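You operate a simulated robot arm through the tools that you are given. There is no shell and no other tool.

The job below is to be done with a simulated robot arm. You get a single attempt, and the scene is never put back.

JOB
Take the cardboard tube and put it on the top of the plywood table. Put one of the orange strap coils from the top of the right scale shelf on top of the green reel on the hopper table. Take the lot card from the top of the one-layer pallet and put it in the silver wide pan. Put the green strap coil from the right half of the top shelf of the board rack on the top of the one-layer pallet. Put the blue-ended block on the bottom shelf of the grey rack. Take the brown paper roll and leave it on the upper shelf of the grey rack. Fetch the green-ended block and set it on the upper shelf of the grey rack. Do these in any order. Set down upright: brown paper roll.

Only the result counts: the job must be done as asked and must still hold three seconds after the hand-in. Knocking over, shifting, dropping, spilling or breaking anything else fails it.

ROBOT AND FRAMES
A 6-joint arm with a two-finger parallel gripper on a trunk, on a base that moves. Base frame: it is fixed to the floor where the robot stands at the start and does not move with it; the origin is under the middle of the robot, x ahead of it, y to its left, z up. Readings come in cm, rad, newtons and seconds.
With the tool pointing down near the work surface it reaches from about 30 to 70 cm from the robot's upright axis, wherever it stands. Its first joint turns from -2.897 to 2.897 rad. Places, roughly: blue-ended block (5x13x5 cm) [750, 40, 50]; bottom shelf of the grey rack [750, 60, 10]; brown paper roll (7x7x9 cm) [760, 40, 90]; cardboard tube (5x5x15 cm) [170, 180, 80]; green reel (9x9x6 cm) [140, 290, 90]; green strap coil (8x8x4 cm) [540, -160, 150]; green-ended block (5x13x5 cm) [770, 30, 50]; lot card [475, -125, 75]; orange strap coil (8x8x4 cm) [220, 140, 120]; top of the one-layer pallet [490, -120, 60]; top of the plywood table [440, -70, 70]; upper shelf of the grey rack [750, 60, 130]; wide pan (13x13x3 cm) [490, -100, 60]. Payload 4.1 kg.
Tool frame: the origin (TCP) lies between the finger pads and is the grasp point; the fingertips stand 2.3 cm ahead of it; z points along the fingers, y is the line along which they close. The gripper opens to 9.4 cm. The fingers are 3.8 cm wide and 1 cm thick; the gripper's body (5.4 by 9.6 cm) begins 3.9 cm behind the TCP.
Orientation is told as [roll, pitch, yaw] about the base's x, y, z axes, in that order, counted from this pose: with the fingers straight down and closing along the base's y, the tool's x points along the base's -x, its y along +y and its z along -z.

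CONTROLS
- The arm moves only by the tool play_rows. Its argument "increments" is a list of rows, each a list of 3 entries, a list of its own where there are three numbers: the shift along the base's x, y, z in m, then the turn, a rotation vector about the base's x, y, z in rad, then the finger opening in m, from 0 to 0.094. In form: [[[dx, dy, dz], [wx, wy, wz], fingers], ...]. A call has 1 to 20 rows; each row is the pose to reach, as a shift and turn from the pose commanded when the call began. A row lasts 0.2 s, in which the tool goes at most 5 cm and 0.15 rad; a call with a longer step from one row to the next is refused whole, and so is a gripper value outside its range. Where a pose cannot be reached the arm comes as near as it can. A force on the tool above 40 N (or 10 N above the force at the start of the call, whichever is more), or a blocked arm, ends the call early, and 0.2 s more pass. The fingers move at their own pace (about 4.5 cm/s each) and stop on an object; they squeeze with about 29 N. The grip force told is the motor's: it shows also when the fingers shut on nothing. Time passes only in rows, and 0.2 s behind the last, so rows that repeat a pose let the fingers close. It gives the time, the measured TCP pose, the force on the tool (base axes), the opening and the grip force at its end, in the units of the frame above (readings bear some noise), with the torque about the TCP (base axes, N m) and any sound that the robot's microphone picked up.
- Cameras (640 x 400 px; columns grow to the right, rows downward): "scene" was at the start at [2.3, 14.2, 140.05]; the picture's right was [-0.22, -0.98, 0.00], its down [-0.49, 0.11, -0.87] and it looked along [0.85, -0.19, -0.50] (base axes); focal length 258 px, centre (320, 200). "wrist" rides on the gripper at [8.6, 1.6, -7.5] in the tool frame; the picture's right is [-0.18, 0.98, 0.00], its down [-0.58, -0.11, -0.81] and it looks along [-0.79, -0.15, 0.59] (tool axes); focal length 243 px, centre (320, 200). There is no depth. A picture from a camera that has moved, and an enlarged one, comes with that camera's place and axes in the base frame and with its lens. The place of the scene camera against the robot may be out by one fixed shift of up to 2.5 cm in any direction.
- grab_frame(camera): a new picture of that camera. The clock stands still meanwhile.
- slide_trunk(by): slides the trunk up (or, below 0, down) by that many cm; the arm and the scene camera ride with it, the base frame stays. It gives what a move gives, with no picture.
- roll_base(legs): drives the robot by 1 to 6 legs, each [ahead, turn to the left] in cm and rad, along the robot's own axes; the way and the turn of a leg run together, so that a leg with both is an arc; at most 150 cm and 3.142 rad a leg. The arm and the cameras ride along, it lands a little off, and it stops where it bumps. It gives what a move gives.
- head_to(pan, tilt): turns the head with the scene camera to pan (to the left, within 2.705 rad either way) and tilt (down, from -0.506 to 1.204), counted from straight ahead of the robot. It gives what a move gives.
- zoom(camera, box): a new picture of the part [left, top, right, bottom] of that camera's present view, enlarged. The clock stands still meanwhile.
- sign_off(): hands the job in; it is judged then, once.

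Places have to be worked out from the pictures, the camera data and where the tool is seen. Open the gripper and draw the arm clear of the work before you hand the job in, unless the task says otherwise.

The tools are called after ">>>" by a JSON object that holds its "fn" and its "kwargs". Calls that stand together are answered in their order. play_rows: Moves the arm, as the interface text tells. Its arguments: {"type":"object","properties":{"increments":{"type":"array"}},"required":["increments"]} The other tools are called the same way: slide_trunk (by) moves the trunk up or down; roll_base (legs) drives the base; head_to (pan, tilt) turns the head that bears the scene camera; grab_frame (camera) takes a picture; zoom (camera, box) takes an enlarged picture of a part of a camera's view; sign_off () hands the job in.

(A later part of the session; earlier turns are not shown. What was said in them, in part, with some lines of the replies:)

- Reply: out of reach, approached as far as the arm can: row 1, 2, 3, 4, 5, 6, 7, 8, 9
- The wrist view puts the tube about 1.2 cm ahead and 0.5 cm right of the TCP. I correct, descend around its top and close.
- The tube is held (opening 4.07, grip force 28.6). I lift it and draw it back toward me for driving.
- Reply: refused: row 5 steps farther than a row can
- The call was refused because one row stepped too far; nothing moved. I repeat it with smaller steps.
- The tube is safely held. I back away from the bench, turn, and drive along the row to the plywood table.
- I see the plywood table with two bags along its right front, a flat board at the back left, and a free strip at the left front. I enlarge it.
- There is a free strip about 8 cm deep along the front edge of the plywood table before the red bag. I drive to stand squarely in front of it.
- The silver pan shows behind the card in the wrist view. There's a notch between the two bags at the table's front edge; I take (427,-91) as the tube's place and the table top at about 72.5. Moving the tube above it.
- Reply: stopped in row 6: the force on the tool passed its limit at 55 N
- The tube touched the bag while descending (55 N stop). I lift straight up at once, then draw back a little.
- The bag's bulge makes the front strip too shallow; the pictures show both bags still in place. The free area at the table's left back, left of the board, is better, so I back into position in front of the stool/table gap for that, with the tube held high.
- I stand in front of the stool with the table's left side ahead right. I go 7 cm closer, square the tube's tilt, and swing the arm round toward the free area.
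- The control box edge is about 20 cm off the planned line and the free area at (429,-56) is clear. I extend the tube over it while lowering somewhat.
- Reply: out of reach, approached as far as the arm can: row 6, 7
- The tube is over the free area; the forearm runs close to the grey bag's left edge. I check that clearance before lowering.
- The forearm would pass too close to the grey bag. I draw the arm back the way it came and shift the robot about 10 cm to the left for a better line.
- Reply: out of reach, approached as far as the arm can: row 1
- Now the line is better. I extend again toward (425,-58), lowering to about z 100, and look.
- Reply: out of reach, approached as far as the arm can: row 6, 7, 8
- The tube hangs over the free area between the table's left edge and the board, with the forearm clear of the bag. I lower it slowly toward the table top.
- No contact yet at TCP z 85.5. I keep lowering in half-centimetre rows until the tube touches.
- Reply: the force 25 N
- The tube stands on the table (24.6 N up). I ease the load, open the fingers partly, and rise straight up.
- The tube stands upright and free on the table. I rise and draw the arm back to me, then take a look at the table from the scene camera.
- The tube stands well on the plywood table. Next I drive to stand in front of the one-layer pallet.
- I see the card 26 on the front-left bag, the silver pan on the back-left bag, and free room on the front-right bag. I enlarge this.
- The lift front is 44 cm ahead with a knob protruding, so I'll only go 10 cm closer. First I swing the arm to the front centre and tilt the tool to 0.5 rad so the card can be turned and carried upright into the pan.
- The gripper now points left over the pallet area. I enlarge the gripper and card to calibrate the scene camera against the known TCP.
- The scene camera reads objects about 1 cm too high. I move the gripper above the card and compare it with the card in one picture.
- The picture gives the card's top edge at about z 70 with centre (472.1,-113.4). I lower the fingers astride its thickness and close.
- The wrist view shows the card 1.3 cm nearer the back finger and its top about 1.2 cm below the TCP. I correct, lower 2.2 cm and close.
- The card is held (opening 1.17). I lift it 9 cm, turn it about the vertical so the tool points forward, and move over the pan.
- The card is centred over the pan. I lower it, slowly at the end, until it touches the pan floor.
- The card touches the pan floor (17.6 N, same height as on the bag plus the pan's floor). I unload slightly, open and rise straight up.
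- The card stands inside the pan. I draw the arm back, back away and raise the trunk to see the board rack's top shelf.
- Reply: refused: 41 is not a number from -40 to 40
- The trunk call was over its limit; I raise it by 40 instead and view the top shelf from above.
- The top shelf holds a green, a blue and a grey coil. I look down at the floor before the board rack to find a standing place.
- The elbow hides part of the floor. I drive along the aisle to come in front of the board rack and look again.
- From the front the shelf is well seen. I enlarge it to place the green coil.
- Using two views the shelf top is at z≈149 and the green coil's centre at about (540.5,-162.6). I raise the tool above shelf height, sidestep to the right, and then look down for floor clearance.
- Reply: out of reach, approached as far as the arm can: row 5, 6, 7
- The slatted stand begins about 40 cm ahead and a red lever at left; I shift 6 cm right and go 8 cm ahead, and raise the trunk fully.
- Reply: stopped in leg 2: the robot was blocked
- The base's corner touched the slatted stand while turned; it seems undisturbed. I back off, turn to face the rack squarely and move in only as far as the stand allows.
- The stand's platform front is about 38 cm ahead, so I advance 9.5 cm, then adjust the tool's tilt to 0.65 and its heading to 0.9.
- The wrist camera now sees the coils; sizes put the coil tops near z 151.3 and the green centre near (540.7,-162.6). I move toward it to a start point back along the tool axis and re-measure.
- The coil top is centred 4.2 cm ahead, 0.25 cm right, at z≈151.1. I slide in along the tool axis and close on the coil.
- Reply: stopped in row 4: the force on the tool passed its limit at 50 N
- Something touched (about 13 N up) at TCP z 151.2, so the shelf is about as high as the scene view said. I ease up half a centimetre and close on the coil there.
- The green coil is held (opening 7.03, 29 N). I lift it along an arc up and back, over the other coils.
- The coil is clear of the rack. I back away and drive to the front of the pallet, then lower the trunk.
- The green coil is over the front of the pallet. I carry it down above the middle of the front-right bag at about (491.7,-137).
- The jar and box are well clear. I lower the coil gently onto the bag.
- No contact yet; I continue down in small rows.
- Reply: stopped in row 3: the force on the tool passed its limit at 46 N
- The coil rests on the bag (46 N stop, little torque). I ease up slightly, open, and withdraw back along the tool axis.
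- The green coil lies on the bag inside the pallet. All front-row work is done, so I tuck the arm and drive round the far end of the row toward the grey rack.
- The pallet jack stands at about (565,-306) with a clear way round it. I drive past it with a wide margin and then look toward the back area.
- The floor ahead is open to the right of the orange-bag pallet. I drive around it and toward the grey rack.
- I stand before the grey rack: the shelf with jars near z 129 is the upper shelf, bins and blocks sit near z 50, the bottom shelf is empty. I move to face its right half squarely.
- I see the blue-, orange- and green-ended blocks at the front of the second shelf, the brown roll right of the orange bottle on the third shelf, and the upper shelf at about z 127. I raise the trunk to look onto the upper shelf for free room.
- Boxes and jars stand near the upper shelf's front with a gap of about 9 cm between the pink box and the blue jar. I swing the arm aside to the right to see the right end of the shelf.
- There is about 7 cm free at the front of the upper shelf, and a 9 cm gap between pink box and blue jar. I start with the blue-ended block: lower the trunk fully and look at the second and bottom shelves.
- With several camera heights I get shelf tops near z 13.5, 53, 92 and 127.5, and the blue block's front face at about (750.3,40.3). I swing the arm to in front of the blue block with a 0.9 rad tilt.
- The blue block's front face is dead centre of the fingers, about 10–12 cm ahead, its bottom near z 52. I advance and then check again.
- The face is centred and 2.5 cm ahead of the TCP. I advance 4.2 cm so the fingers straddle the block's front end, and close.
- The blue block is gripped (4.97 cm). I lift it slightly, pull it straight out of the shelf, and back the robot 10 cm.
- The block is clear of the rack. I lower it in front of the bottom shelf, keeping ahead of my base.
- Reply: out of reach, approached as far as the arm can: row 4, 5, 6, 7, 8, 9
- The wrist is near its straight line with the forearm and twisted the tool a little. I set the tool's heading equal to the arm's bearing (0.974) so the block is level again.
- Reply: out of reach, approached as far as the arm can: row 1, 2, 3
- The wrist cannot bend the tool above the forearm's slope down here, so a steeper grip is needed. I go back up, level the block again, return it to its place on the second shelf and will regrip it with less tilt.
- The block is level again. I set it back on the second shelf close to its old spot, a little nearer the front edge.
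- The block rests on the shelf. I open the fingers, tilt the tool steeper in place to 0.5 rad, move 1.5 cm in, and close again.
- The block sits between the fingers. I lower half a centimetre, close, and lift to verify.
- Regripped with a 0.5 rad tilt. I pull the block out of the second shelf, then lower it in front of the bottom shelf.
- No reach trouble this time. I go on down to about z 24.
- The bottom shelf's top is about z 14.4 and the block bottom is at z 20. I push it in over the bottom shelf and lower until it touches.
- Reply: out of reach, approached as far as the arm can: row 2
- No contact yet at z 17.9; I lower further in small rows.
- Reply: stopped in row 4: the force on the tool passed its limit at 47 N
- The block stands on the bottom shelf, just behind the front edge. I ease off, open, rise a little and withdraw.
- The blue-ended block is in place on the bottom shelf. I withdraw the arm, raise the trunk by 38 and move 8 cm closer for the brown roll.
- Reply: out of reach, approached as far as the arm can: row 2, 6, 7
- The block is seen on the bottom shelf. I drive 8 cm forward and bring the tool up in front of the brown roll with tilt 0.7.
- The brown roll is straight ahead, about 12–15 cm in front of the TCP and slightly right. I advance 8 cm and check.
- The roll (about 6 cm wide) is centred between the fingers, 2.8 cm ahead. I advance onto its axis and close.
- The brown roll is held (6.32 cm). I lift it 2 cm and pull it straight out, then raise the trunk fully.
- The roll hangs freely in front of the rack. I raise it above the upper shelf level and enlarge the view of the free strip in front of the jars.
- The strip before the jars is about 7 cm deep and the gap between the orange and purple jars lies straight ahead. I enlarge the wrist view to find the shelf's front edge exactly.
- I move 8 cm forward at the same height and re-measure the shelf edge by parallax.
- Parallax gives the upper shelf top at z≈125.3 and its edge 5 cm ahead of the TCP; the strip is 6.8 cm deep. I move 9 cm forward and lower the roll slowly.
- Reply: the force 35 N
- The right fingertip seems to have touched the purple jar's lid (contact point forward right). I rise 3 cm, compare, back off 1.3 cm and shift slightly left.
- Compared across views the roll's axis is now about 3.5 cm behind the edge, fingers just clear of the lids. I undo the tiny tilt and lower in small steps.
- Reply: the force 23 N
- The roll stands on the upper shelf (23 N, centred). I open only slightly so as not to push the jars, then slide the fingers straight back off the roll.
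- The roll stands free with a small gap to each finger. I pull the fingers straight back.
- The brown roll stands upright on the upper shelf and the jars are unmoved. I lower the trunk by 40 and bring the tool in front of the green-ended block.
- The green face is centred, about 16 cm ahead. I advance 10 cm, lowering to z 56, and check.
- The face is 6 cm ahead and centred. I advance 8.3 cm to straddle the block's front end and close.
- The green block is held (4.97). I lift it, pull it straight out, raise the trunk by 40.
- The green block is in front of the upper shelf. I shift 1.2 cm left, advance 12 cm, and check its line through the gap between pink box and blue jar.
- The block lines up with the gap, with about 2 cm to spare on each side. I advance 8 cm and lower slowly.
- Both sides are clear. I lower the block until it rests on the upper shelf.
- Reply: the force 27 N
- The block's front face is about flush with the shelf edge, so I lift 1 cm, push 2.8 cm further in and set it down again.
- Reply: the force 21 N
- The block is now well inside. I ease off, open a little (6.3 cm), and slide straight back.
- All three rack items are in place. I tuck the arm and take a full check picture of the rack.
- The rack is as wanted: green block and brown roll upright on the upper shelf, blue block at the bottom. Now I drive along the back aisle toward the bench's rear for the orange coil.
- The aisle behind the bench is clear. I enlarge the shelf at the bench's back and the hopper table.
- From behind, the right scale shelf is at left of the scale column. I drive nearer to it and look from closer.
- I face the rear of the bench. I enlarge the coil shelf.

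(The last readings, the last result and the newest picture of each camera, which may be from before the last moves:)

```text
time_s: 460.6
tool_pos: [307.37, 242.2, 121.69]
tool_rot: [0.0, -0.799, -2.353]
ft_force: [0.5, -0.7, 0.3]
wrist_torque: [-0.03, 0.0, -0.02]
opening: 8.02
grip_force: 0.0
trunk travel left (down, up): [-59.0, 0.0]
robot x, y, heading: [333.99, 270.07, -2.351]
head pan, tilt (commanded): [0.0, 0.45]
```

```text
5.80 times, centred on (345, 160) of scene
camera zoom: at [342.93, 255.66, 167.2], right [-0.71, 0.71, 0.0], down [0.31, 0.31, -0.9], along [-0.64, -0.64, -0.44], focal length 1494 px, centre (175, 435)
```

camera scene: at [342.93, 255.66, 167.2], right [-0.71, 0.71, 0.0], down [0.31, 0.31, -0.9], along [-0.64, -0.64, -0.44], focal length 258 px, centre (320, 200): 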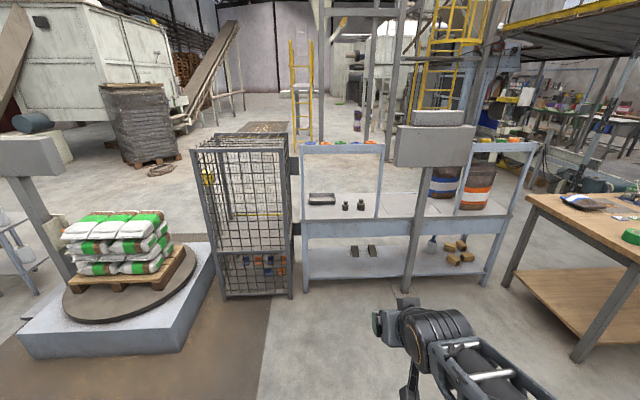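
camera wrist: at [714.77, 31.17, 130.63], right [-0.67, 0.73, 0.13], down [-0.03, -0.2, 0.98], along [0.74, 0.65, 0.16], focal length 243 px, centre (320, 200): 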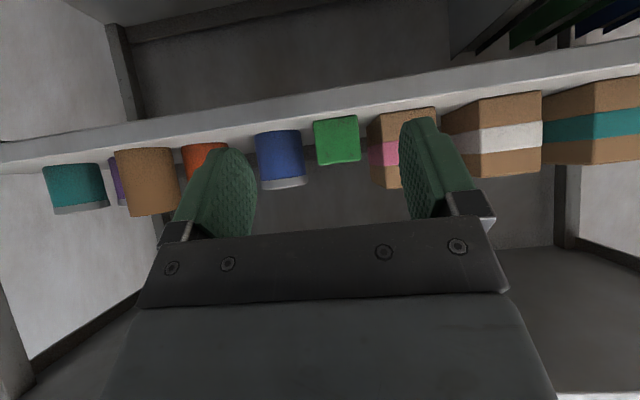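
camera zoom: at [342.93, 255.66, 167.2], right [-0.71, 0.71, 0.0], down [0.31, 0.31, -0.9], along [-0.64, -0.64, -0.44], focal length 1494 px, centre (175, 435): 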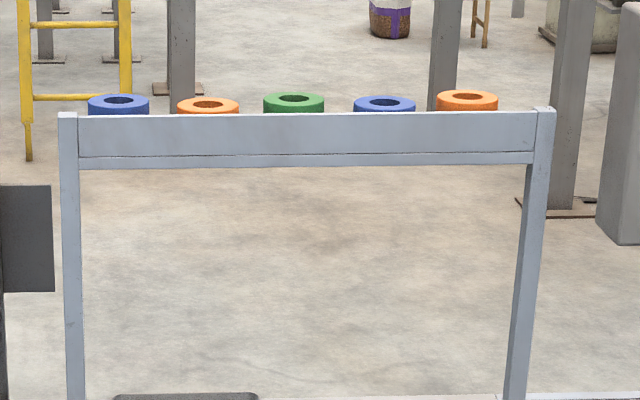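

The rightmost orange coil (seen from behind) has a free side; a lip about 5 cm high runs along the back. I turn the tool nearly straight down, raise it, and drive closer.

>>> {"fn": "play_rows", "kwargs": {"increments": [[[0, 0, 0.04], [0.085, -0.085, 0], 0.09], [[0, 0, 0.08], [0.17, -0.17, 0], 0.09], [[0, 0, 0.12], [0.255, -0.254, 0], 0.09], [[0, 0, 0.16], [0.34, -0.338, 0], 0.09], [[0, 0, 0.2], [0.425, -0.423, 0], 0.09], [[0, 0, 0.22], [0.425, -0.423, 0], 0.09]]}}

>>> {"fn": "roll_base", "kwargs": {"legs": [[0, -0.1], [100, 0], [0, 0.11]]}}

>>> {"fn": "head_to", "kwargs": {"pan": -0.1, "tilt": 0.7}}

>>> {"fn": "grab_frame", "kwargs": {"camera": "scene"}}

>>> {"fn": "grab_frame", "kwargs": {"camera": "wrist"}}

```text
time_s: 462.0
tool_pos: [307.34, 242.24, 143.47]
tool_rot: [-0.003, -0.198, -2.354]
ft_force: [1.2, -0.3, 0.1]
wrist_torque: [0.0, -0.03, -0.02]
opening: 9.01
grip_force: 0.2
trunk travel left (down, up): [-59.0, 0.0]
robot x, y, heading: [334.07, 269.67, -2.354]
head pan, tilt (commanded): [0.0, 0.45]
```

```text
time_s: 468.2
tool_pos: [231.16, 178.61, 143.46]
tool_rot: [-0.002, -0.2, -2.34]
ft_force: [0.1, 0.9, 0.6]
wrist_torque: [-0.02, 0.06, 0.01]
opening: 8.99
grip_force: 0.0
trunk travel left (down, up): [-59.0, 0.0]
robot x, y, heading: [257.58, 207.25, -2.34]
head pan, tilt (commanded): [0.0, 0.45]
```

```text
time_s: 469.0
tool_pos: [231.05, 178.71, 143.4]
tool_rot: [-0.002, -0.199, -2.339]
ft_force: [0.0, 0.4, 0.6]
wrist_torque: [0.0, 0.01, 0.0]
opening: 9.0
grip_force: 0.0
trunk travel left (down, up): [-59.0, 0.0]
robot x, y, heading: [257.33, 206.82, -2.332]
head pan, tilt (commanded): [-0.099, 0.7]
```

```text
taken
camera scene: at [266.41, 193.69, 164.98], right [-0.65, 0.76, 0.0], down [0.49, 0.42, -0.77], along [-0.58, -0.49, -0.64], focal length 258 px, centre (320, 200)
```

scene: 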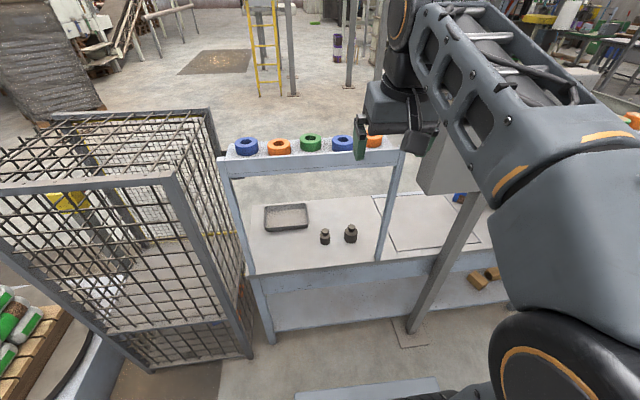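

```text
taken
camera wrist: at [239.18, 184.66, 149.11], right [0.58, -0.81, 0.03], down [-0.36, -0.22, 0.91], along [-0.73, -0.54, -0.42], focal length 243 px, centre (320, 200)
```

wrist: 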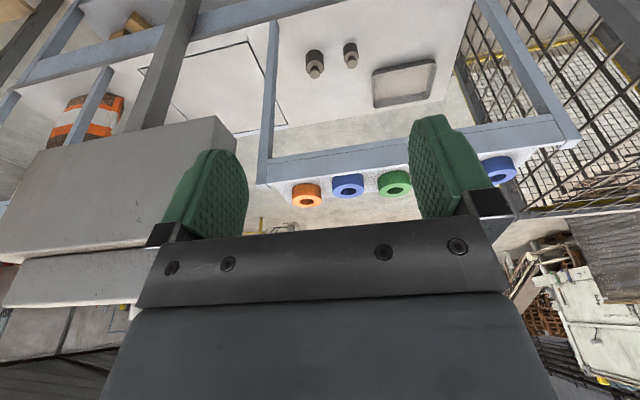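

The orange coil is at about (197.7,158) with its top near z 124.7, free of the scale box by a few centimetres. I advance 28 cm, which keeps my base clear of the bench's rear.

>>> {"fn": "roll_base", "kwargs": {"legs": [[28, 0]]}}

>>> {"fn": "grab_frame", "kwargs": {"camera": "scene"}}

>>> {"fn": "grab_frame", "kwargs": {"camera": "wrist"}}

```text
time_s: 471.0
tool_pos: [211.64, 158.51, 143.44]
tool_rot: [-0.001, -0.199, -2.34]
ft_force: [-0.7, 0.1, 0.8]
wrist_torque: [0.03, -0.02, 0.0]
opening: 8.99
grip_force: 0.0
trunk travel left (down, up): [-59.0, 0.0]
robot x, y, heading: [237.8, 186.83, -2.342]
head pan, tilt (commanded): [-0.099, 0.7]
```

```text
taken
camera scene: at [246.91, 173.58, 164.98], right [-0.64, 0.76, 0.0], down [0.49, 0.42, -0.76], along [-0.58, -0.49, -0.64], focal length 258 px, centre (320, 200)
```

scene: 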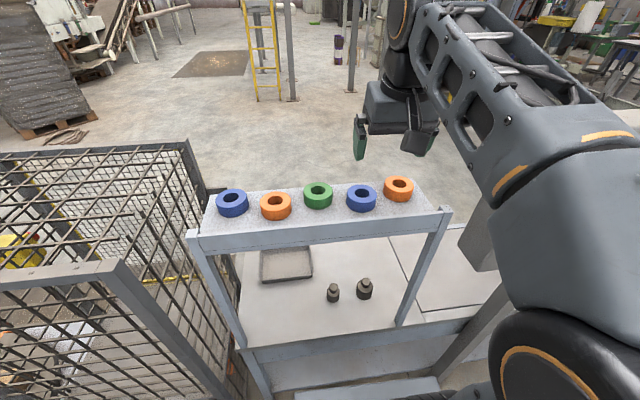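

```text
taken
camera wrist: at [219.67, 164.6, 149.09], right [0.58, -0.81, 0.03], down [-0.36, -0.22, 0.91], along [-0.73, -0.54, -0.42], focal length 243 px, centre (320, 200)
```

wrist: 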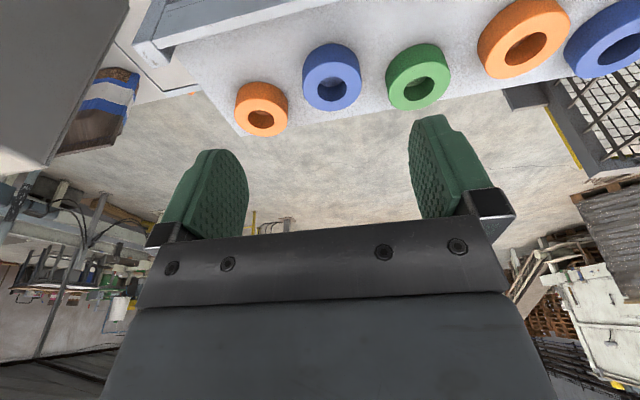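

The orange coil is about 12 cm ahead and 9 cm right of the TCP; the scale box edge stays over 4 cm away. I move over the coil at a safe height and re-measure.

>>> {"fn": "play_rows", "kwargs": {"increments": [[[-0.028, -0.029, -0.01], [0, 0, 0], 0.094], [[-0.055, -0.057, -0.02], [0, 0, 0], 0.094], [[-0.082, -0.085, -0.03], [0, 0, 0], 0.094], [[-0.105, -0.063, -0.05], [0, 0, 0], 0.094], [[-0.127, -0.042, -0.07], [0, 0, 0], 0.094], [[-0.148, -0.021, -0.09], [0, 0, 0], 0.094]]}}

>>> {"fn": "grab_frame", "kwargs": {"camera": "wrist"}}

>>> {"fn": "grab_frame", "kwargs": {"camera": "scene"}}

```text
time_s: 472.4
tool_pos: [196.75, 156.7, 134.34]
tool_rot: [-0.001, -0.201, -2.341]
ft_force: [-0.4, -0.4, 0.3]
wrist_torque: [0.0, 0.0, 0.02]
opening: 9.4
grip_force: 0.1
trunk travel left (down, up): [-59.0, 0.0]
robot x, y, heading: [238.08, 186.82, -2.339]
head pan, tilt (commanded): [-0.099, 0.7]
```

```text
taken
camera wrist: at [204.76, 162.75, 140.08], right [0.58, -0.81, 0.04], down [-0.36, -0.22, 0.91], along [-0.73, -0.54, -0.42], focal length 243 px, centre (320, 200)
```

wrist: 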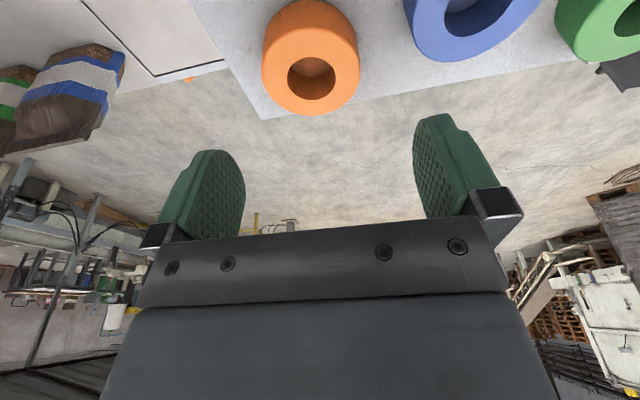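

```text
taken
camera scene: at [246.92, 173.66, 164.99], right [-0.64, 0.76, 0.0], down [0.49, 0.42, -0.76], along [-0.58, -0.49, -0.64], focal length 258 px, centre (320, 200)
```

scene: 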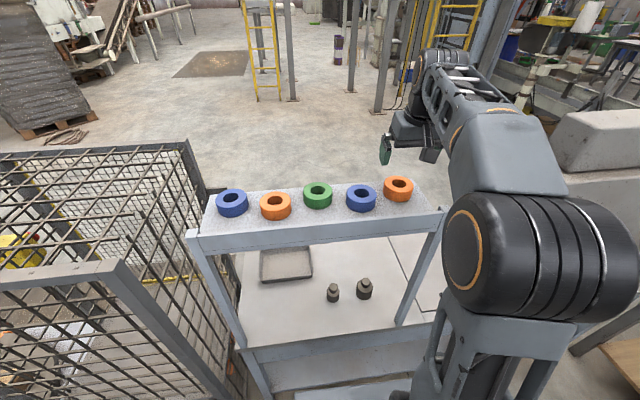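

The coil is 2.1 cm ahead and 0.7 cm right, its top at z≈124.5. I correct, descend around it with an 8.8 cm opening, and close.

>>> {"fn": "play_rows", "kwargs": {"increments": [[[-0.01, -0.005, -0.03], [0, 0, 0], 0.088], [[-0.02, -0.01, -0.06], [0, 0, 0], 0.088], [[-0.02, -0.01, -0.085], [0, 0, 0], 0.088]]}}

>>> {"fn": "grab_frame", "kwargs": {"camera": "wrist"}}

```text
time_s: 473.2
tool_pos: [194.71, 155.67, 125.9]
tool_rot: [-0.001, -0.198, -2.341]
ft_force: [0.7, 0.1, -0.1]
wrist_torque: [-0.01, -0.03, -0.02]
opening: 8.83
grip_force: 0.0
trunk travel left (down, up): [-59.0, 0.0]
robot x, y, heading: [237.56, 187.01, -2.344]
head pan, tilt (commanded): [-0.099, 0.7]
```

```text
taken
camera wrist: at [202.83, 161.61, 131.54], right [0.58, -0.81, 0.03], down [-0.36, -0.22, 0.91], along [-0.73, -0.54, -0.42], focal length 243 px, centre (320, 200)
```

wrist: 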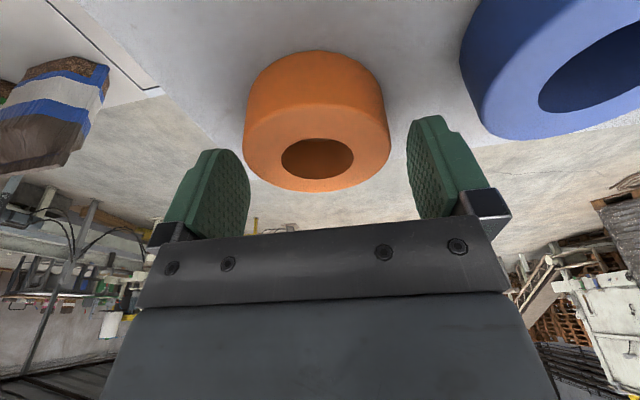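

Well centred; the coil is 0.4 cm behind the TCP. I adjust, lower 2.5 cm and close.

>>> {"fn": "play_rows", "kwargs": {"increments": [[[0.003, 0.003, -0.015], [0, 0, 0], 0.088], [[0.003, 0.003, -0.025], [0, 0, 0], 0.088], [[0.003, 0.003, -0.025], [0, 0, 0], 0.07], [[0.003, 0.003, -0.025], [0, 0, 0], 0.05], [[0.003, 0.003, -0.025], [0, 0, 0], 0.05], [[0.003, 0.003, -0.025], [0, 0, 0], 0.05]]}}

>>> {"fn": "grab_frame", "kwargs": {"camera": "wrist"}}

```text
time_s: 473.9
tool_pos: [195.26, 155.53, 124.23]
tool_rot: [0.0, -0.22, -2.34]
ft_force: [3.2, -1.4, 12.6]
wrist_torque: [0.0, -0.32, -0.1]
opening: 7.13
grip_force: 1.2
trunk travel left (down, up): [-59.0, 0.0]
robot x, y, heading: [237.58, 186.69, -2.342]
head pan, tilt (commanded): [-0.099, 0.7]
stopped in row 3: the force on the tool passed its limit at 46 N (the readings are from after the stop); the commanded pose is now the measured one
```

```text
taken
camera wrist: at [203.4, 161.73, 129.6], right [0.58, -0.81, 0.04], down [-0.35, -0.21, 0.91], along [-0.73, -0.54, -0.4], focal length 243 px, centre (320, 200)
```

wrist: 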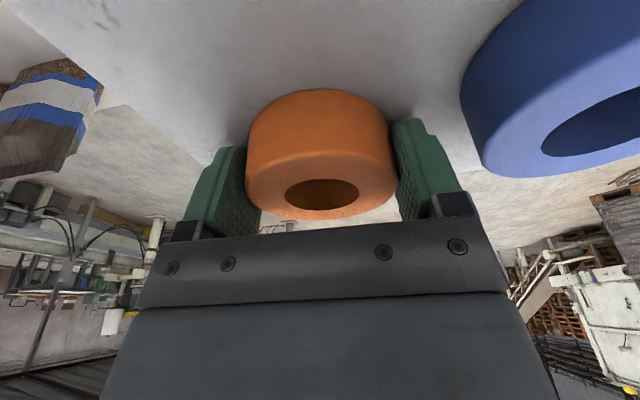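

The fingertips touched the shelf; I ease up 0.6 cm and finish closing.

>>> {"fn": "play_rows", "kwargs": {"increments": [[[0, 0, 0.006], [0, 0, 0], 0.072], [[0, 0, 0.007], [0, 0, 0], 0.06], [[0, 0, 0.007], [0, 0, 0], 0.05], [[0, 0, 0.007], [0, 0, 0], 0.05], [[0, 0, 0.007], [0, 0, 0], 0.05]]}}

>>> {"fn": "grab_frame", "kwargs": {"camera": "wrist"}}

```text
time_s: 475.1
tool_pos: [195.0, 155.56, 124.58]
tool_rot: [0.001, -0.213, -2.343]
ft_force: [-0.9, -0.2, -0.2]
wrist_torque: [-0.04, 0.04, -0.01]
opening: 6.99
grip_force: 28.0
trunk travel left (down, up): [-59.0, 0.0]
robot x, y, heading: [237.65, 186.85, -2.339]
head pan, tilt (commanded): [-0.099, 0.7]
```

```text
taken
camera wrist: at [203.26, 161.75, 130.12], right [0.58, -0.81, 0.04], down [-0.35, -0.21, 0.91], along [-0.73, -0.54, -0.41], focal length 243 px, centre (320, 200)
```

wrist: 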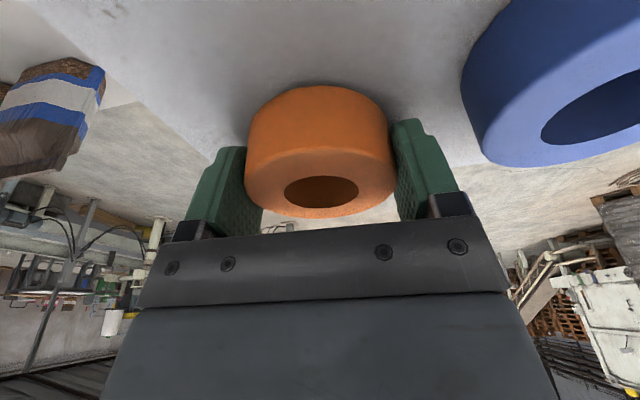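

The orange coil is held (6.99, 28 N). I lift it clear of the lip and the scale box, and draw back.

>>> {"fn": "play_rows", "kwargs": {"increments": [[[0, 0, 0.03], [0, 0, 0], 0.05], [[0, 0, 0.07], [0, 0, 0], 0.05], [[0, 0, 0.11], [0, 0, 0], 0.05], [[0.01, -0.01, 0.145], [0, 0, 0], 0.05], [[0.035, -0.034, 0.155], [0, 0, 0], 0.05], [[0.065, -0.03, 0.16], [0, 0, 0], 0.05], [[0.095, 0.0, 0.16], [0, 0, 0], 0.05], [[0.125, 0.03, 0.16], [0, 0, 0], 0.05], [[0.15, 0.056, 0.16], [0, 0, 0], 0.05]]}}

>>> {"fn": "grab_frame", "kwargs": {"camera": "scene"}}

>>> {"fn": "grab_frame", "kwargs": {"camera": "wrist"}}

```text
time_s: 477.1
tool_pos: [210.3, 161.41, 140.75]
tool_rot: [0.001, -0.215, -2.341]
ft_force: [0.5, -0.3, -1.4]
wrist_torque: [-0.01, 0.01, 0.0]
opening: 6.98
grip_force: 28.7
trunk travel left (down, up): [-59.0, 0.0]
robot x, y, heading: [237.67, 186.88, -2.341]
head pan, tilt (commanded): [-0.099, 0.7]
```

```text
taken
camera scene: at [247.06, 173.72, 164.98], right [-0.65, 0.76, 0.0], down [0.49, 0.42, -0.77], along [-0.58, -0.49, -0.64], focal length 258 px, centre (320, 200)
```

scene: 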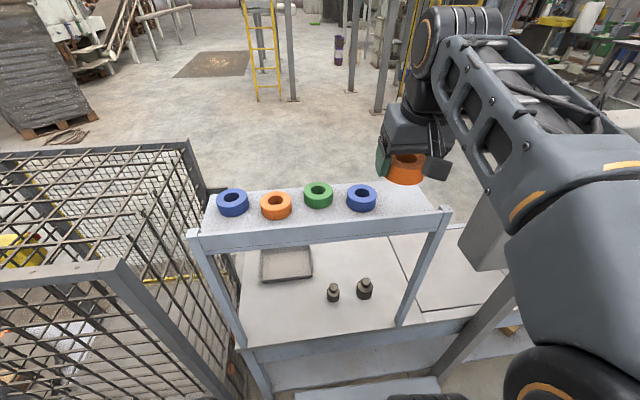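

```text
taken
camera wrist: at [218.37, 167.47, 146.19], right [0.58, -0.81, 0.04], down [-0.35, -0.21, 0.91], along [-0.73, -0.54, -0.41], focal length 243 px, centre (320, 200)
```

wrist: 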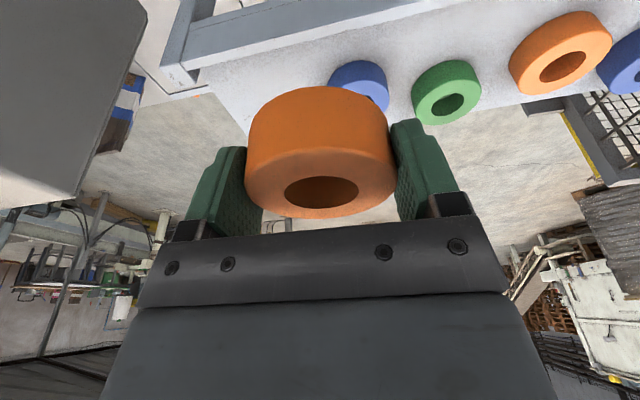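

The coil is clear and the others stand undisturbed. I back off and drive round to behind the hopper table.

>>> {"fn": "roll_base", "kwargs": {"legs": [[-75, 0], [0, -1.572], [138, 0], [0, 1.572]]}}

>>> {"fn": "head_to", "kwargs": {"pan": 0.0, "tilt": 0.6}}

>>> {"fn": "grab_frame", "kwargs": {"camera": "scene"}}

>>> {"fn": "grab_frame", "kwargs": {"camera": "wrist"}}

```text
time_s: 495.4
tool_pos: [162.49, 312.98, 140.62]
tool_rot: [-0.001, -0.213, -2.351]
ft_force: [0.4, -0.3, -1.2]
wrist_torque: [0.02, -0.02, -0.01]
opening: 6.98
grip_force: 29.4
trunk travel left (down, up): [-59.0, 0.0]
robot x, y, heading: [190.92, 338.0, -2.349]
head pan, tilt (commanded): [-0.099, 0.7]
```

```text
time_s: 496.0
tool_pos: [162.51, 313.13, 140.76]
tool_rot: [-0.001, -0.214, -2.352]
ft_force: [-0.5, -0.2, -0.5]
wrist_torque: [-0.02, 0.02, -0.02]
opening: 6.96
grip_force: 28.9
trunk travel left (down, up): [-59.0, 0.0]
robot x, y, heading: [190.42, 338.09, -2.348]
head pan, tilt (commanded): [0.0, 0.6]
```

```text
taken
camera scene: at [199.88, 324.18, 165.84], right [-0.71, 0.7, 0.0], down [0.4, 0.4, -0.82], along [-0.58, -0.59, -0.57], focal length 258 px, centre (320, 200)
```

scene: 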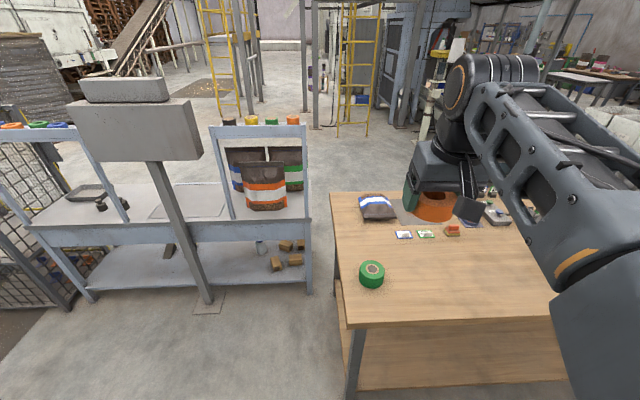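

```text
taken
camera wrist: at [170.77, 319.07, 146.17], right [0.57, -0.82, 0.04], down [-0.36, -0.21, 0.91], along [-0.74, -0.53, -0.41], focal length 243 px, centre (320, 200)
```

wrist: 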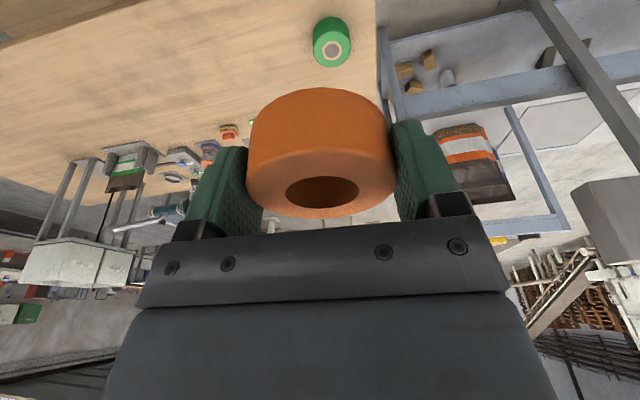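

The green reel is seen at about (144.3,294.2), within reach from here. I bring the coil above it and check the alignment.

>>> {"fn": "play_rows", "kwargs": {"increments": [[[-0.025, -0.026, -0.02], [0, 0, 0], 0.05], [[-0.05, -0.052, -0.05], [0, 0, 0], 0.05], [[-0.075, -0.078, -0.08], [0, 0, 0], 0.05], [[-0.1, -0.104, -0.11], [0, 0, 0], 0.05], [[-0.125, -0.13, -0.14], [0, 0, 0], 0.05], [[-0.15, -0.156, -0.17], [0, 0, 0], 0.05], [[-0.17, -0.177, -0.21], [0, 0, 0], 0.05], [[-0.182, -0.189, -0.25], [0, 0, 0], 0.05], [[-0.182, -0.189, -0.28], [0, 0, 0], 0.05]]}}

>>> {"fn": "grab_frame", "kwargs": {"camera": "wrist"}}

>>> {"fn": "zoom", "kwargs": {"camera": "scene", "box": [300, 180, 460, 300]}}

```text
time_s: 498.0
tool_pos: [144.53, 294.06, 112.79]
tool_rot: [0.0, -0.214, -2.351]
ft_force: [-0.7, -0.3, -0.9]
wrist_torque: [0.01, -0.03, 0.01]
opening: 6.98
grip_force: 29.3
trunk travel left (down, up): [-59.0, 0.0]
robot x, y, heading: [190.77, 338.1, -2.349]
head pan, tilt (commanded): [0.0, 0.6]
```

```text
taken
camera wrist: at [152.66, 300.1, 118.32], right [0.57, -0.82, 0.04], down [-0.36, -0.21, 0.91], along [-0.74, -0.53, -0.41], focal length 243 px, centre (320, 200)
```

wrist: 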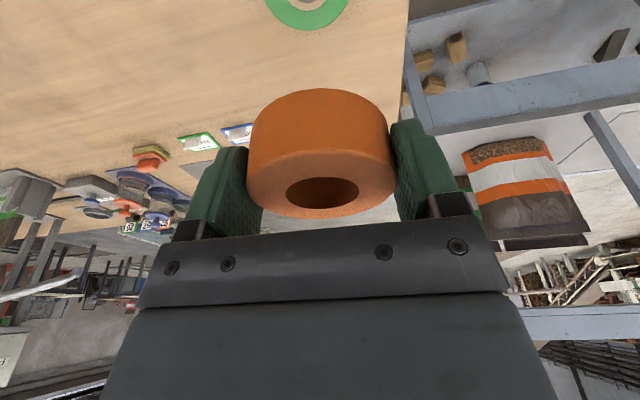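

```text
3.33 times, centred on (380, 240) of scene
camera zoom: at [199.86, 324.15, 165.84], right [-0.71, 0.7, 0.0], down [0.4, 0.4, -0.82], along [-0.58, -0.59, -0.57], focal length 859 px, centre (120, 67)
```

zoom: 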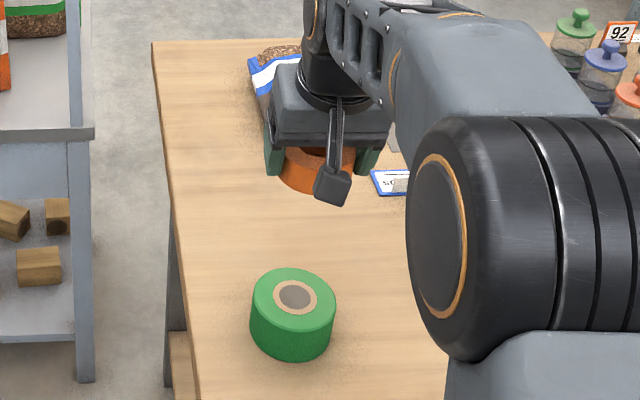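

The scene view, calibrated on the gripper, puts the reel within half a centimetre below the coil. I lower to about 5 cm above it and look again.

>>> {"fn": "play_rows", "kwargs": {"increments": [[[0, 0, -0.04], [0, 0, 0], 0.05], [[0, 0, -0.08], [0, 0, 0], 0.05], [[0, 0, -0.115], [0, 0, 0], 0.05]]}}

>>> {"fn": "zoom", "kwargs": {"camera": "scene", "box": [320, 200, 440, 300]}}

>>> {"fn": "grab_frame", "kwargs": {"camera": "wrist"}}

```text
time_s: 498.8
tool_pos: [144.4, 294.21, 101.2]
tool_rot: [0.0, -0.215, -2.352]
ft_force: [0.5, 0.3, -1.4]
wrist_torque: [-0.01, 0.02, 0.02]
opening: 6.97
grip_force: 29.2
trunk travel left (down, up): [-59.0, 0.0]
robot x, y, heading: [190.62, 338.39, -2.351]
head pan, tilt (commanded): [0.0, 0.6]
```

```text
4.00 times, centred on (380, 250) of scene
camera zoom: at [199.85, 324.15, 165.85], right [-0.71, 0.7, 0.0], down [0.4, 0.4, -0.82], along [-0.58, -0.59, -0.57], focal length 1031 px, centre (80, 0)
```

zoom: 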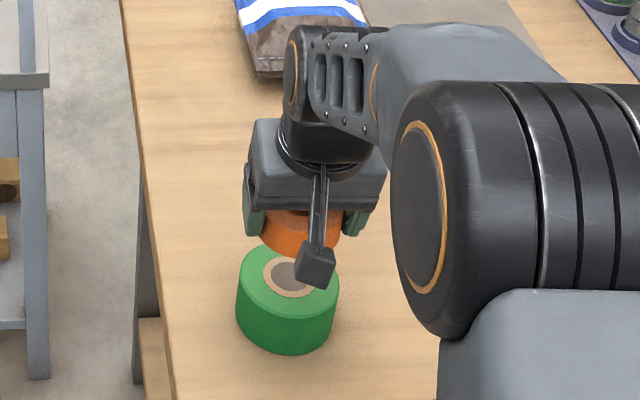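

```text
taken
camera wrist: at [152.5, 300.26, 106.7], right [0.57, -0.82, 0.04], down [-0.36, -0.21, 0.91], along [-0.74, -0.53, -0.41], focal length 243 px, centre (320, 200)
```

wrist: 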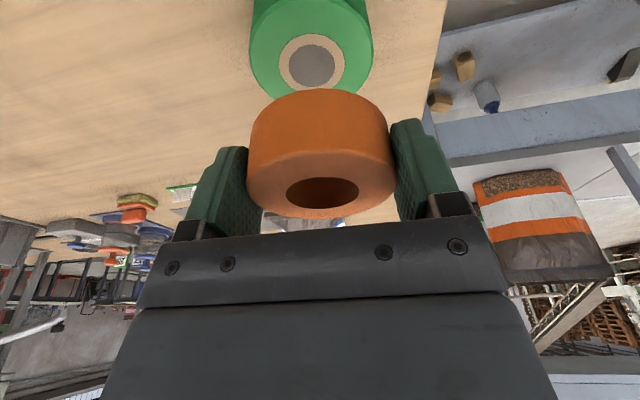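

I measure the reel's top centre precisely in enlarged wrist views at two heights to fix its height and place.

>>> {"fn": "zoom", "kwargs": {"camera": "wrist", "box": [230, 0, 400, 106]}}

>>> {"fn": "play_rows", "kwargs": {"increments": [[[0, 0, 0.05], [0, 0, 0], 0.05]]}}

>>> {"fn": "zoom", "kwargs": {"camera": "wrist", "box": [230, 0, 400, 106]}}

```text
3.76 times, centred on (315, 53) of wrist
camera zoom: at [152.5, 300.26, 106.7], right [0.57, -0.82, 0.04], down [-0.36, -0.21, 0.91], along [-0.74, -0.53, -0.41], focal length 913 px, centre (339, 753)
```

zoom: 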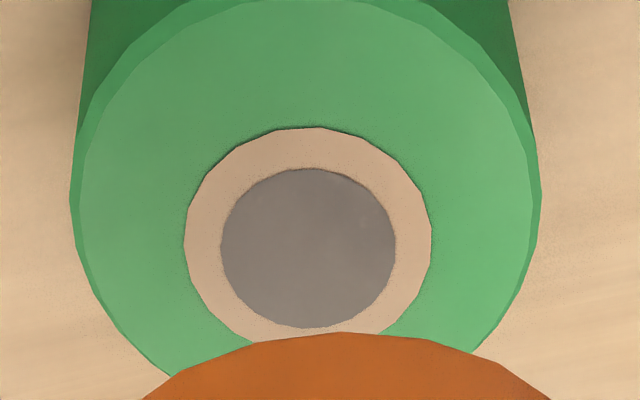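

```text
time_s: 499.2
tool_pos: [144.39, 294.14, 106.28]
tool_rot: [-0.001, -0.214, -2.351]
ft_force: [1.2, -0.3, -1.6]
wrist_torque: [-0.02, 0.03, -0.01]
opening: 6.94
grip_force: 29.1
trunk travel left (down, up): [-59.0, 0.0]
robot x, y, heading: [190.81, 338.7, -2.348]
head pan, tilt (commanded): [0.0, 0.6]
```

```text
3.76 times, centred on (315, 53) of wrist
camera zoom: at [152.63, 300.17, 111.72], right [0.57, -0.82, 0.04], down [-0.36, -0.21, 0.91], along [-0.74, -0.53, -0.41], focal length 913 px, centre (339, 753)
```

zoom: 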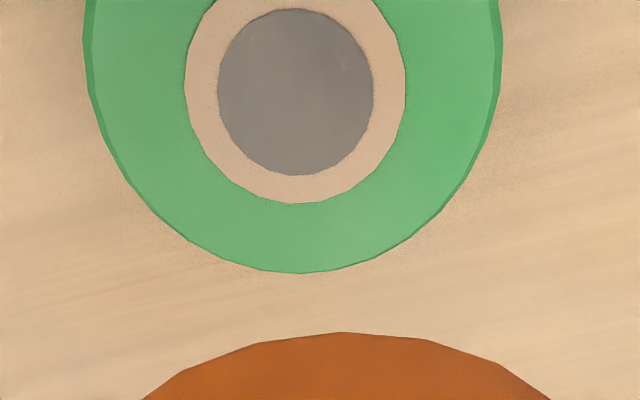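

Two heights give the reel's top at z≈90.2, 9.2 cm wide, centred 2.2 cm ahead and 0.6 cm right of the TCP. I shift over it, lower and recheck just above.

>>> {"fn": "play_rows", "kwargs": {"increments": [[[-0.0195, -0.0116, 0], [0, 0, 0], 0.05], [[-0.0195, -0.0116, -0.04], [0, 0, 0], 0.05], [[-0.0195, -0.0116, -0.08], [0, 0, 0], 0.05], [[-0.0195, -0.0116, -0.105], [0, 0, 0], 0.05]]}}

>>> {"fn": "grab_frame", "kwargs": {"camera": "wrist"}}

>>> {"fn": "zoom", "kwargs": {"camera": "scene", "box": [320, 200, 440, 300]}}

```text
time_s: 500.2
tool_pos: [142.43, 292.88, 95.6]
tool_rot: [0.002, -0.215, -2.352]
ft_force: [0.4, -0.4, -0.8]
wrist_torque: [0.04, -0.01, 0.0]
opening: 6.99
grip_force: 29.1
trunk travel left (down, up): [-59.0, 0.0]
robot x, y, heading: [190.44, 337.78, -2.352]
head pan, tilt (commanded): [0.0, 0.6]
```

```text
taken
camera wrist: at [150.65, 298.92, 101.07], right [0.57, -0.82, 0.04], down [-0.36, -0.2, 0.91], along [-0.74, -0.54, -0.41], focal length 243 px, centre (320, 200)
```

wrist: 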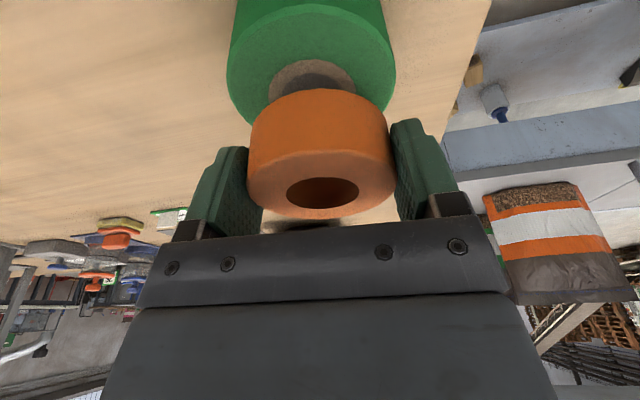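

```text
4.00 times, centred on (380, 250) of scene
camera zoom: at [199.85, 324.15, 165.85], right [-0.71, 0.7, 0.0], down [0.4, 0.4, -0.82], along [-0.58, -0.59, -0.57], focal length 1031 px, centre (80, 0)
```

zoom: 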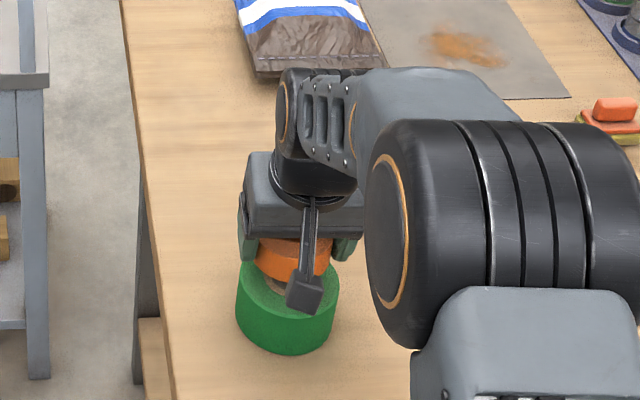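

The reel's centre now reads about half a centimetre behind and 0.15 cm right. I correct by that and lower gently onto the reel.

>>> {"fn": "play_rows", "kwargs": {"increments": [[[0.0025, 0.0046, -0.008], [0, 0, 0], 0.05], [[0.0025, 0.0046, -0.015], [0, 0, 0], 0.05], [[0.0025, 0.0046, -0.02], [0, 0, 0], 0.05], [[0.0025, 0.0046, -0.025], [0, 0, 0], 0.05], [[0.0025, 0.0046, -0.03], [0, 0, 0], 0.05], [[0.0025, 0.0046, -0.034], [0, 0, 0], 0.05]]}}

>>> {"fn": "grab_frame", "kwargs": {"camera": "wrist"}}

>>> {"fn": "zoom", "kwargs": {"camera": "scene", "box": [320, 200, 440, 300]}}

```text
time_s: 501.7
tool_pos: [142.5, 293.22, 93.09]
tool_rot: [0.0, -0.234, -2.354]
ft_force: [0.9, -0.3, 15.2]
wrist_torque: [0.25, -0.34, -0.05]
opening: 7.0
grip_force: 28.6
trunk travel left (down, up): [-59.0, 0.0]
robot x, y, heading: [190.82, 338.07, -2.352]
head pan, tilt (commanded): [0.0, 0.6]
stopped in row 6: the force on the tool passed its limit at 42 N (the readings are from after the stop); the commanded pose is now the measured one
```

```text
taken
camera wrist: at [150.67, 299.29, 98.47], right [0.57, -0.82, 0.04], down [-0.34, -0.19, 0.92], along [-0.75, -0.54, -0.39], focal length 243 px, centre (320, 200)
```

wrist: 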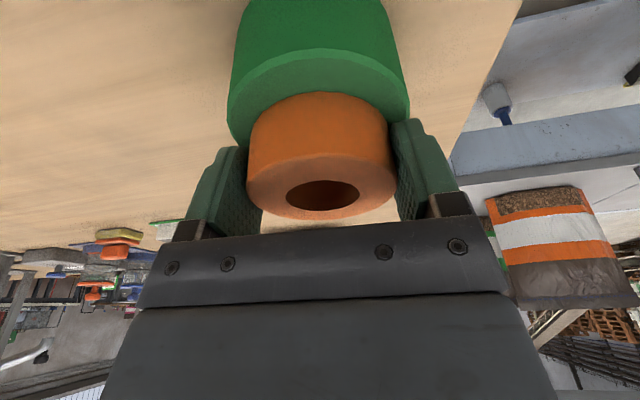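

```text
4.00 times, centred on (380, 250) of scene
camera zoom: at [200.03, 324.31, 165.84], right [-0.71, 0.7, 0.0], down [0.4, 0.4, -0.83], along [-0.58, -0.59, -0.56], focal length 1031 px, centre (80, 0)
```

zoom: 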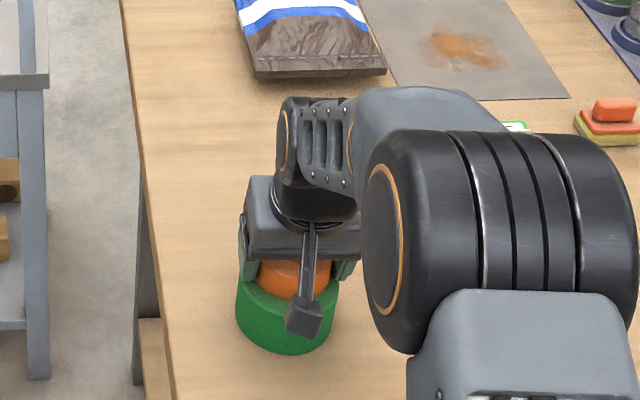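

The coil rests on the reel, nearly concentric. I ease off, open the fingers, and rise straight up.

>>> {"fn": "play_rows", "kwargs": {"increments": [[[0, 0, 0.002], [0, 0, 0], 0.06], [[0, 0, 0.003], [0, 0, 0], 0.075], [[0, 0, 0.003], [0, 0, 0], 0.088], [[0, 0, 0.004], [0, 0, 0], 0.09], [[0, 0, 0.02], [0, 0, 0], 0.09], [[0, 0, 0.05], [0, 0, 0], 0.09], [[0, 0, 0.09], [0, 0, 0], 0.09], [[0.02, 0.02, 0.13], [0, 0, 0], 0.09], [[0.05, 0.05, 0.15], [0, 0, 0], 0.09]]}}

>>> {"fn": "grab_frame", "kwargs": {"camera": "wrist"}}

>>> {"fn": "zoom", "kwargs": {"camera": "scene", "box": [300, 180, 460, 300]}}

```text
time_s: 503.7
tool_pos: [147.71, 298.2, 107.94]
tool_rot: [0.0, -0.227, -2.354]
ft_force: [-0.1, -0.6, 0.4]
wrist_torque: [0.01, 0.01, 0.02]
opening: 9.0
grip_force: 0.0
trunk travel left (down, up): [-59.0, 0.0]
robot x, y, heading: [190.62, 338.78, -2.357]
head pan, tilt (commanded): [0.0, 0.6]
```

```text
taken
camera wrist: at [155.9, 304.24, 113.31], right [0.57, -0.82, 0.04], down [-0.35, -0.2, 0.92], along [-0.74, -0.54, -0.4], focal length 243 px, centre (320, 200)
```

wrist: 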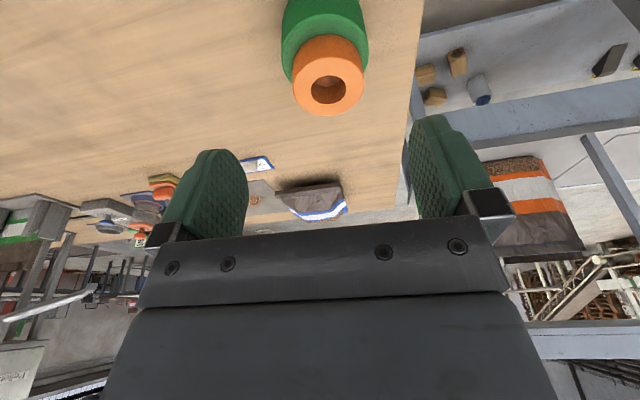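

```text
3.33 times, centred on (380, 240) of scene
camera zoom: at [199.97, 324.26, 165.84], right [-0.71, 0.7, 0.0], down [0.4, 0.4, -0.83], along [-0.58, -0.59, -0.56], focal length 859 px, centre (120, 67)
```

zoom: 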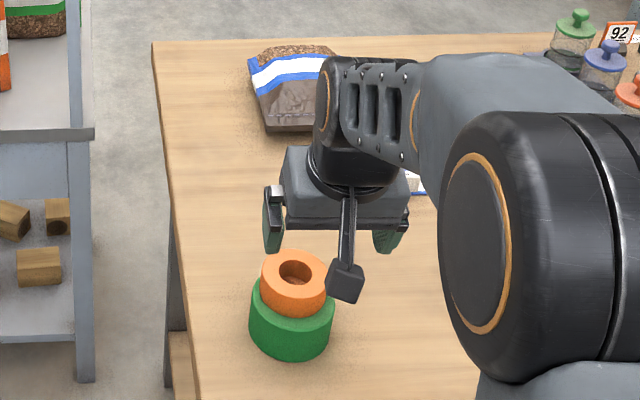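

The orange coil sits on the green reel. I draw the arm well clear and take last check pictures.

>>> {"fn": "play_rows", "kwargs": {"increments": [[[0.03, 0.03, 0.02], [0, 0, 0], 0.09], [[0.06, 0.06, 0.05], [0, 0, 0], 0.09], [[0.09, 0.09, 0.08], [0, 0, 0], 0.09], [[0.12, 0.12, 0.11], [0, 0, 0], 0.09], [[0.14, 0.14, 0.13], [0, 0, 0], 0.09]]}}

>>> {"fn": "roll_base", "kwargs": {"legs": [[-30, 0]]}}

>>> {"fn": "grab_frame", "kwargs": {"camera": "scene"}}

>>> {"fn": "zoom", "kwargs": {"camera": "scene", "box": [280, 100, 480, 250]}}

>>> {"fn": "head_to", "kwargs": {"pan": 1.3, "tilt": 0.15}}

>>> {"fn": "grab_frame", "kwargs": {"camera": "scene"}}

```text
refused: row 2 steps farther than a row can; nothing moved
```

```text
time_s: 505.7
tool_pos: [168.66, 319.54, 107.98]
tool_rot: [0.001, -0.228, -2.353]
ft_force: [0.1, -0.3, -0.8]
wrist_torque: [0.01, -0.01, -0.03]
opening: 9.0
grip_force: 0.1
trunk travel left (down, up): [-59.0, 0.0]
robot x, y, heading: [211.51, 359.77, -2.349]
head pan, tilt (commanded): [0.0, 0.6]
```

```text
taken
camera scene: at [221.09, 345.6, 165.84], right [-0.71, 0.7, 0.0], down [0.4, 0.4, -0.83], along [-0.58, -0.59, -0.56], focal length 258 px, centre (320, 200)
```

scene: 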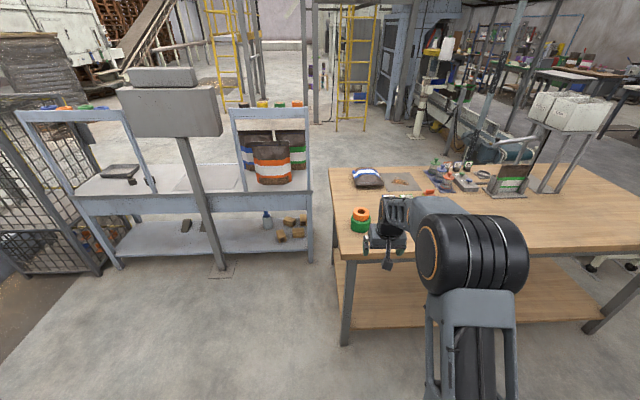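

```text
2.67 times, centred on (380, 175) of scene
camera zoom: at [221.09, 345.6, 165.84], right [-0.71, 0.7, 0.0], down [0.4, 0.4, -0.83], along [-0.58, -0.59, -0.56], focal length 687 px, centre (160, 267)
```

zoom: 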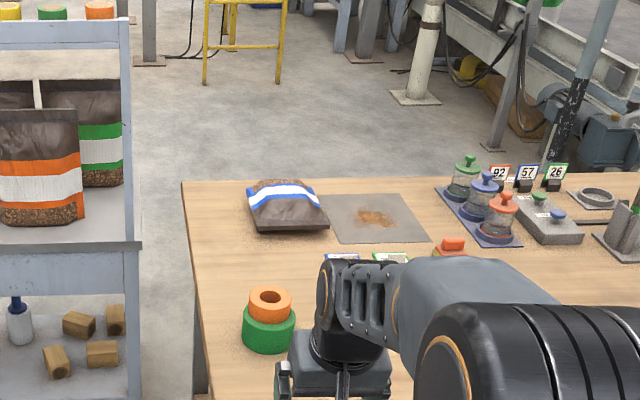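

```text
time_s: 507.2
tool_pos: [168.81, 319.55, 107.9]
tool_rot: [0.0, -0.227, -2.353]
ft_force: [-0.3, 0.5, -0.4]
wrist_torque: [-0.01, -0.02, 0.0]
opening: 8.98
grip_force: 0.0
trunk travel left (down, up): [-59.0, 0.0]
robot x, y, heading: [211.5, 359.86, -2.349]
head pan, tilt (commanded): [1.3, 0.15]
```

```text
taken
camera scene: at [231.86, 343.78, 169.99], right [-0.87, -0.5, 0.0], down [-0.07, 0.13, -0.99], along [0.49, -0.86, -0.15], focal length 258 px, centre (320, 200)
```

scene: 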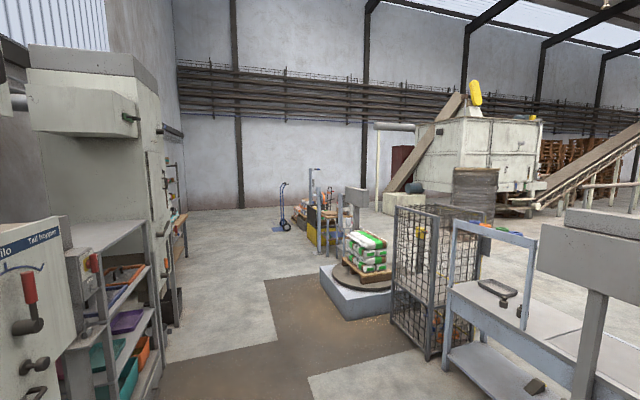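

The coil stands well on the reel. The arm tuck was refused for step size, so I redo it with smaller steps, and enlarge the view toward the plywood table to confirm the tube.

>>> {"fn": "play_rows", "kwargs": {"increments": [[[0.02, 0.02, 0.02], [0, 0, 0], 0.09], [[0.04, 0.04, 0.04], [0, 0, 0], 0.09], [[0.06, 0.06, 0.07], [0, 0, 0], 0.09], [[0.08, 0.08, 0.1], [0, 0, 0], 0.09]]}}

>>> {"fn": "zoom", "kwargs": {"camera": "scene", "box": [280, 160, 380, 260]}}

>>> {"fn": "zoom", "kwargs": {"camera": "scene", "box": [300, 190, 350, 240]}}

```text
time_s: 508.2
tool_pos: [176.76, 327.68, 118.0]
tool_rot: [0.001, -0.227, -2.352]
ft_force: [0.1, -0.2, -0.4]
wrist_torque: [-0.03, 0.05, -0.02]
opening: 9.0
grip_force: 0.0
trunk travel left (down, up): [-59.0, 0.0]
robot x, y, heading: [211.87, 359.94, -2.35]
head pan, tilt (commanded): [1.3, 0.15]
```

```text
4.00 times, centred on (330, 210) of scene
camera zoom: at [231.95, 343.86, 169.98], right [-0.87, -0.5, 0.0], down [-0.07, 0.13, -0.99], along [0.49, -0.86, -0.15], focal length 1031 px, centre (280, 160)
```

zoom: 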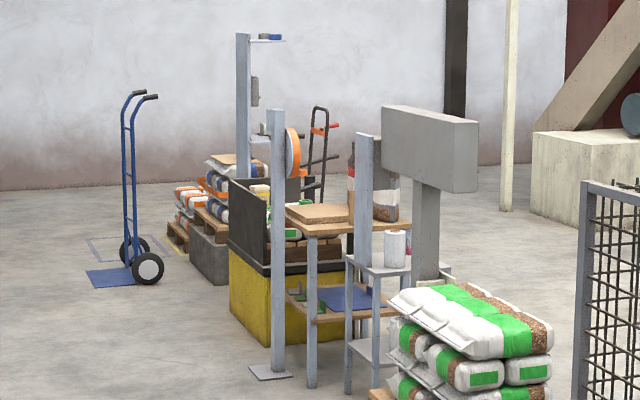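

```text
8.00 times, centred on (325, 215) of scene
camera zoom: at [231.95, 343.86, 169.98], right [-0.87, -0.5, 0.0], down [-0.07, 0.13, -0.99], along [0.49, -0.86, -0.15], focal length 2062 px, centre (280, 80)
```

zoom: 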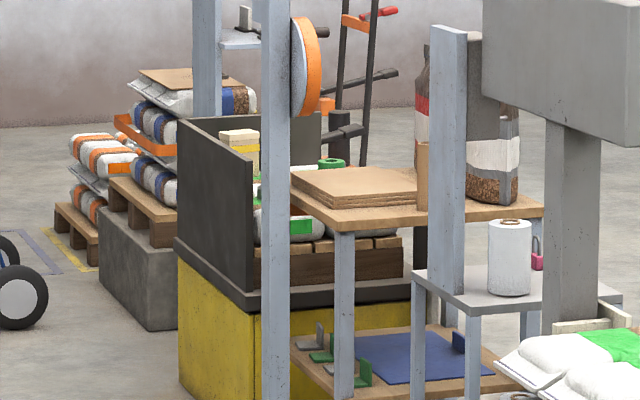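

The tube stands upright on the plywood table, the bags and boards are in place, and the coil, card, blocks and roll are where asked. The gripper is open and clear of everything, so I hand the job in.

>>> {"fn": "sign_off", "kwargs": {}}

```text
The job is handed in.
```

I finished all seven moves and handed the job in. I don't have the verdict.

| Item | Where it is now |
|---|---|
| Cardboard tube | Standing on the left side of the plywood table |
| Orange strap coil | On top of the green reel on the hopper table |
| Lot card (26) | Standing inside the silver wide pan |
| Green strap coil | On the front-right bag of the one-layer pallet |
| Blue-ended block | On the bottom shelf of the grey rack, its front end about 1 cm in from the edge |
| Brown paper roll | Upright on the upper shelf of the grey rack, in front of the orange and purple jars |
| Green-ended block | On the upper shelf of the grey rack, between the pink box and the blue jar |

I bumped other things a few times on the way. Nothing looked moved or knocked over in the pictures I took afterwards:
- **Tube and bags:** the tube pressed on a bag at the plywood table (55 N) before I chose another spot for it.
- **Base and board rack:** my base ran against the platform of the board rack, probably with one corner, and stopped.
- **Finger and jar:** a fingertip probably pressed on the purple jar's lid while I was placing the roll.

I saw the tube, the bags and the coil on the reel again just before handing in. I checked the others right after placing them but not again at the end.
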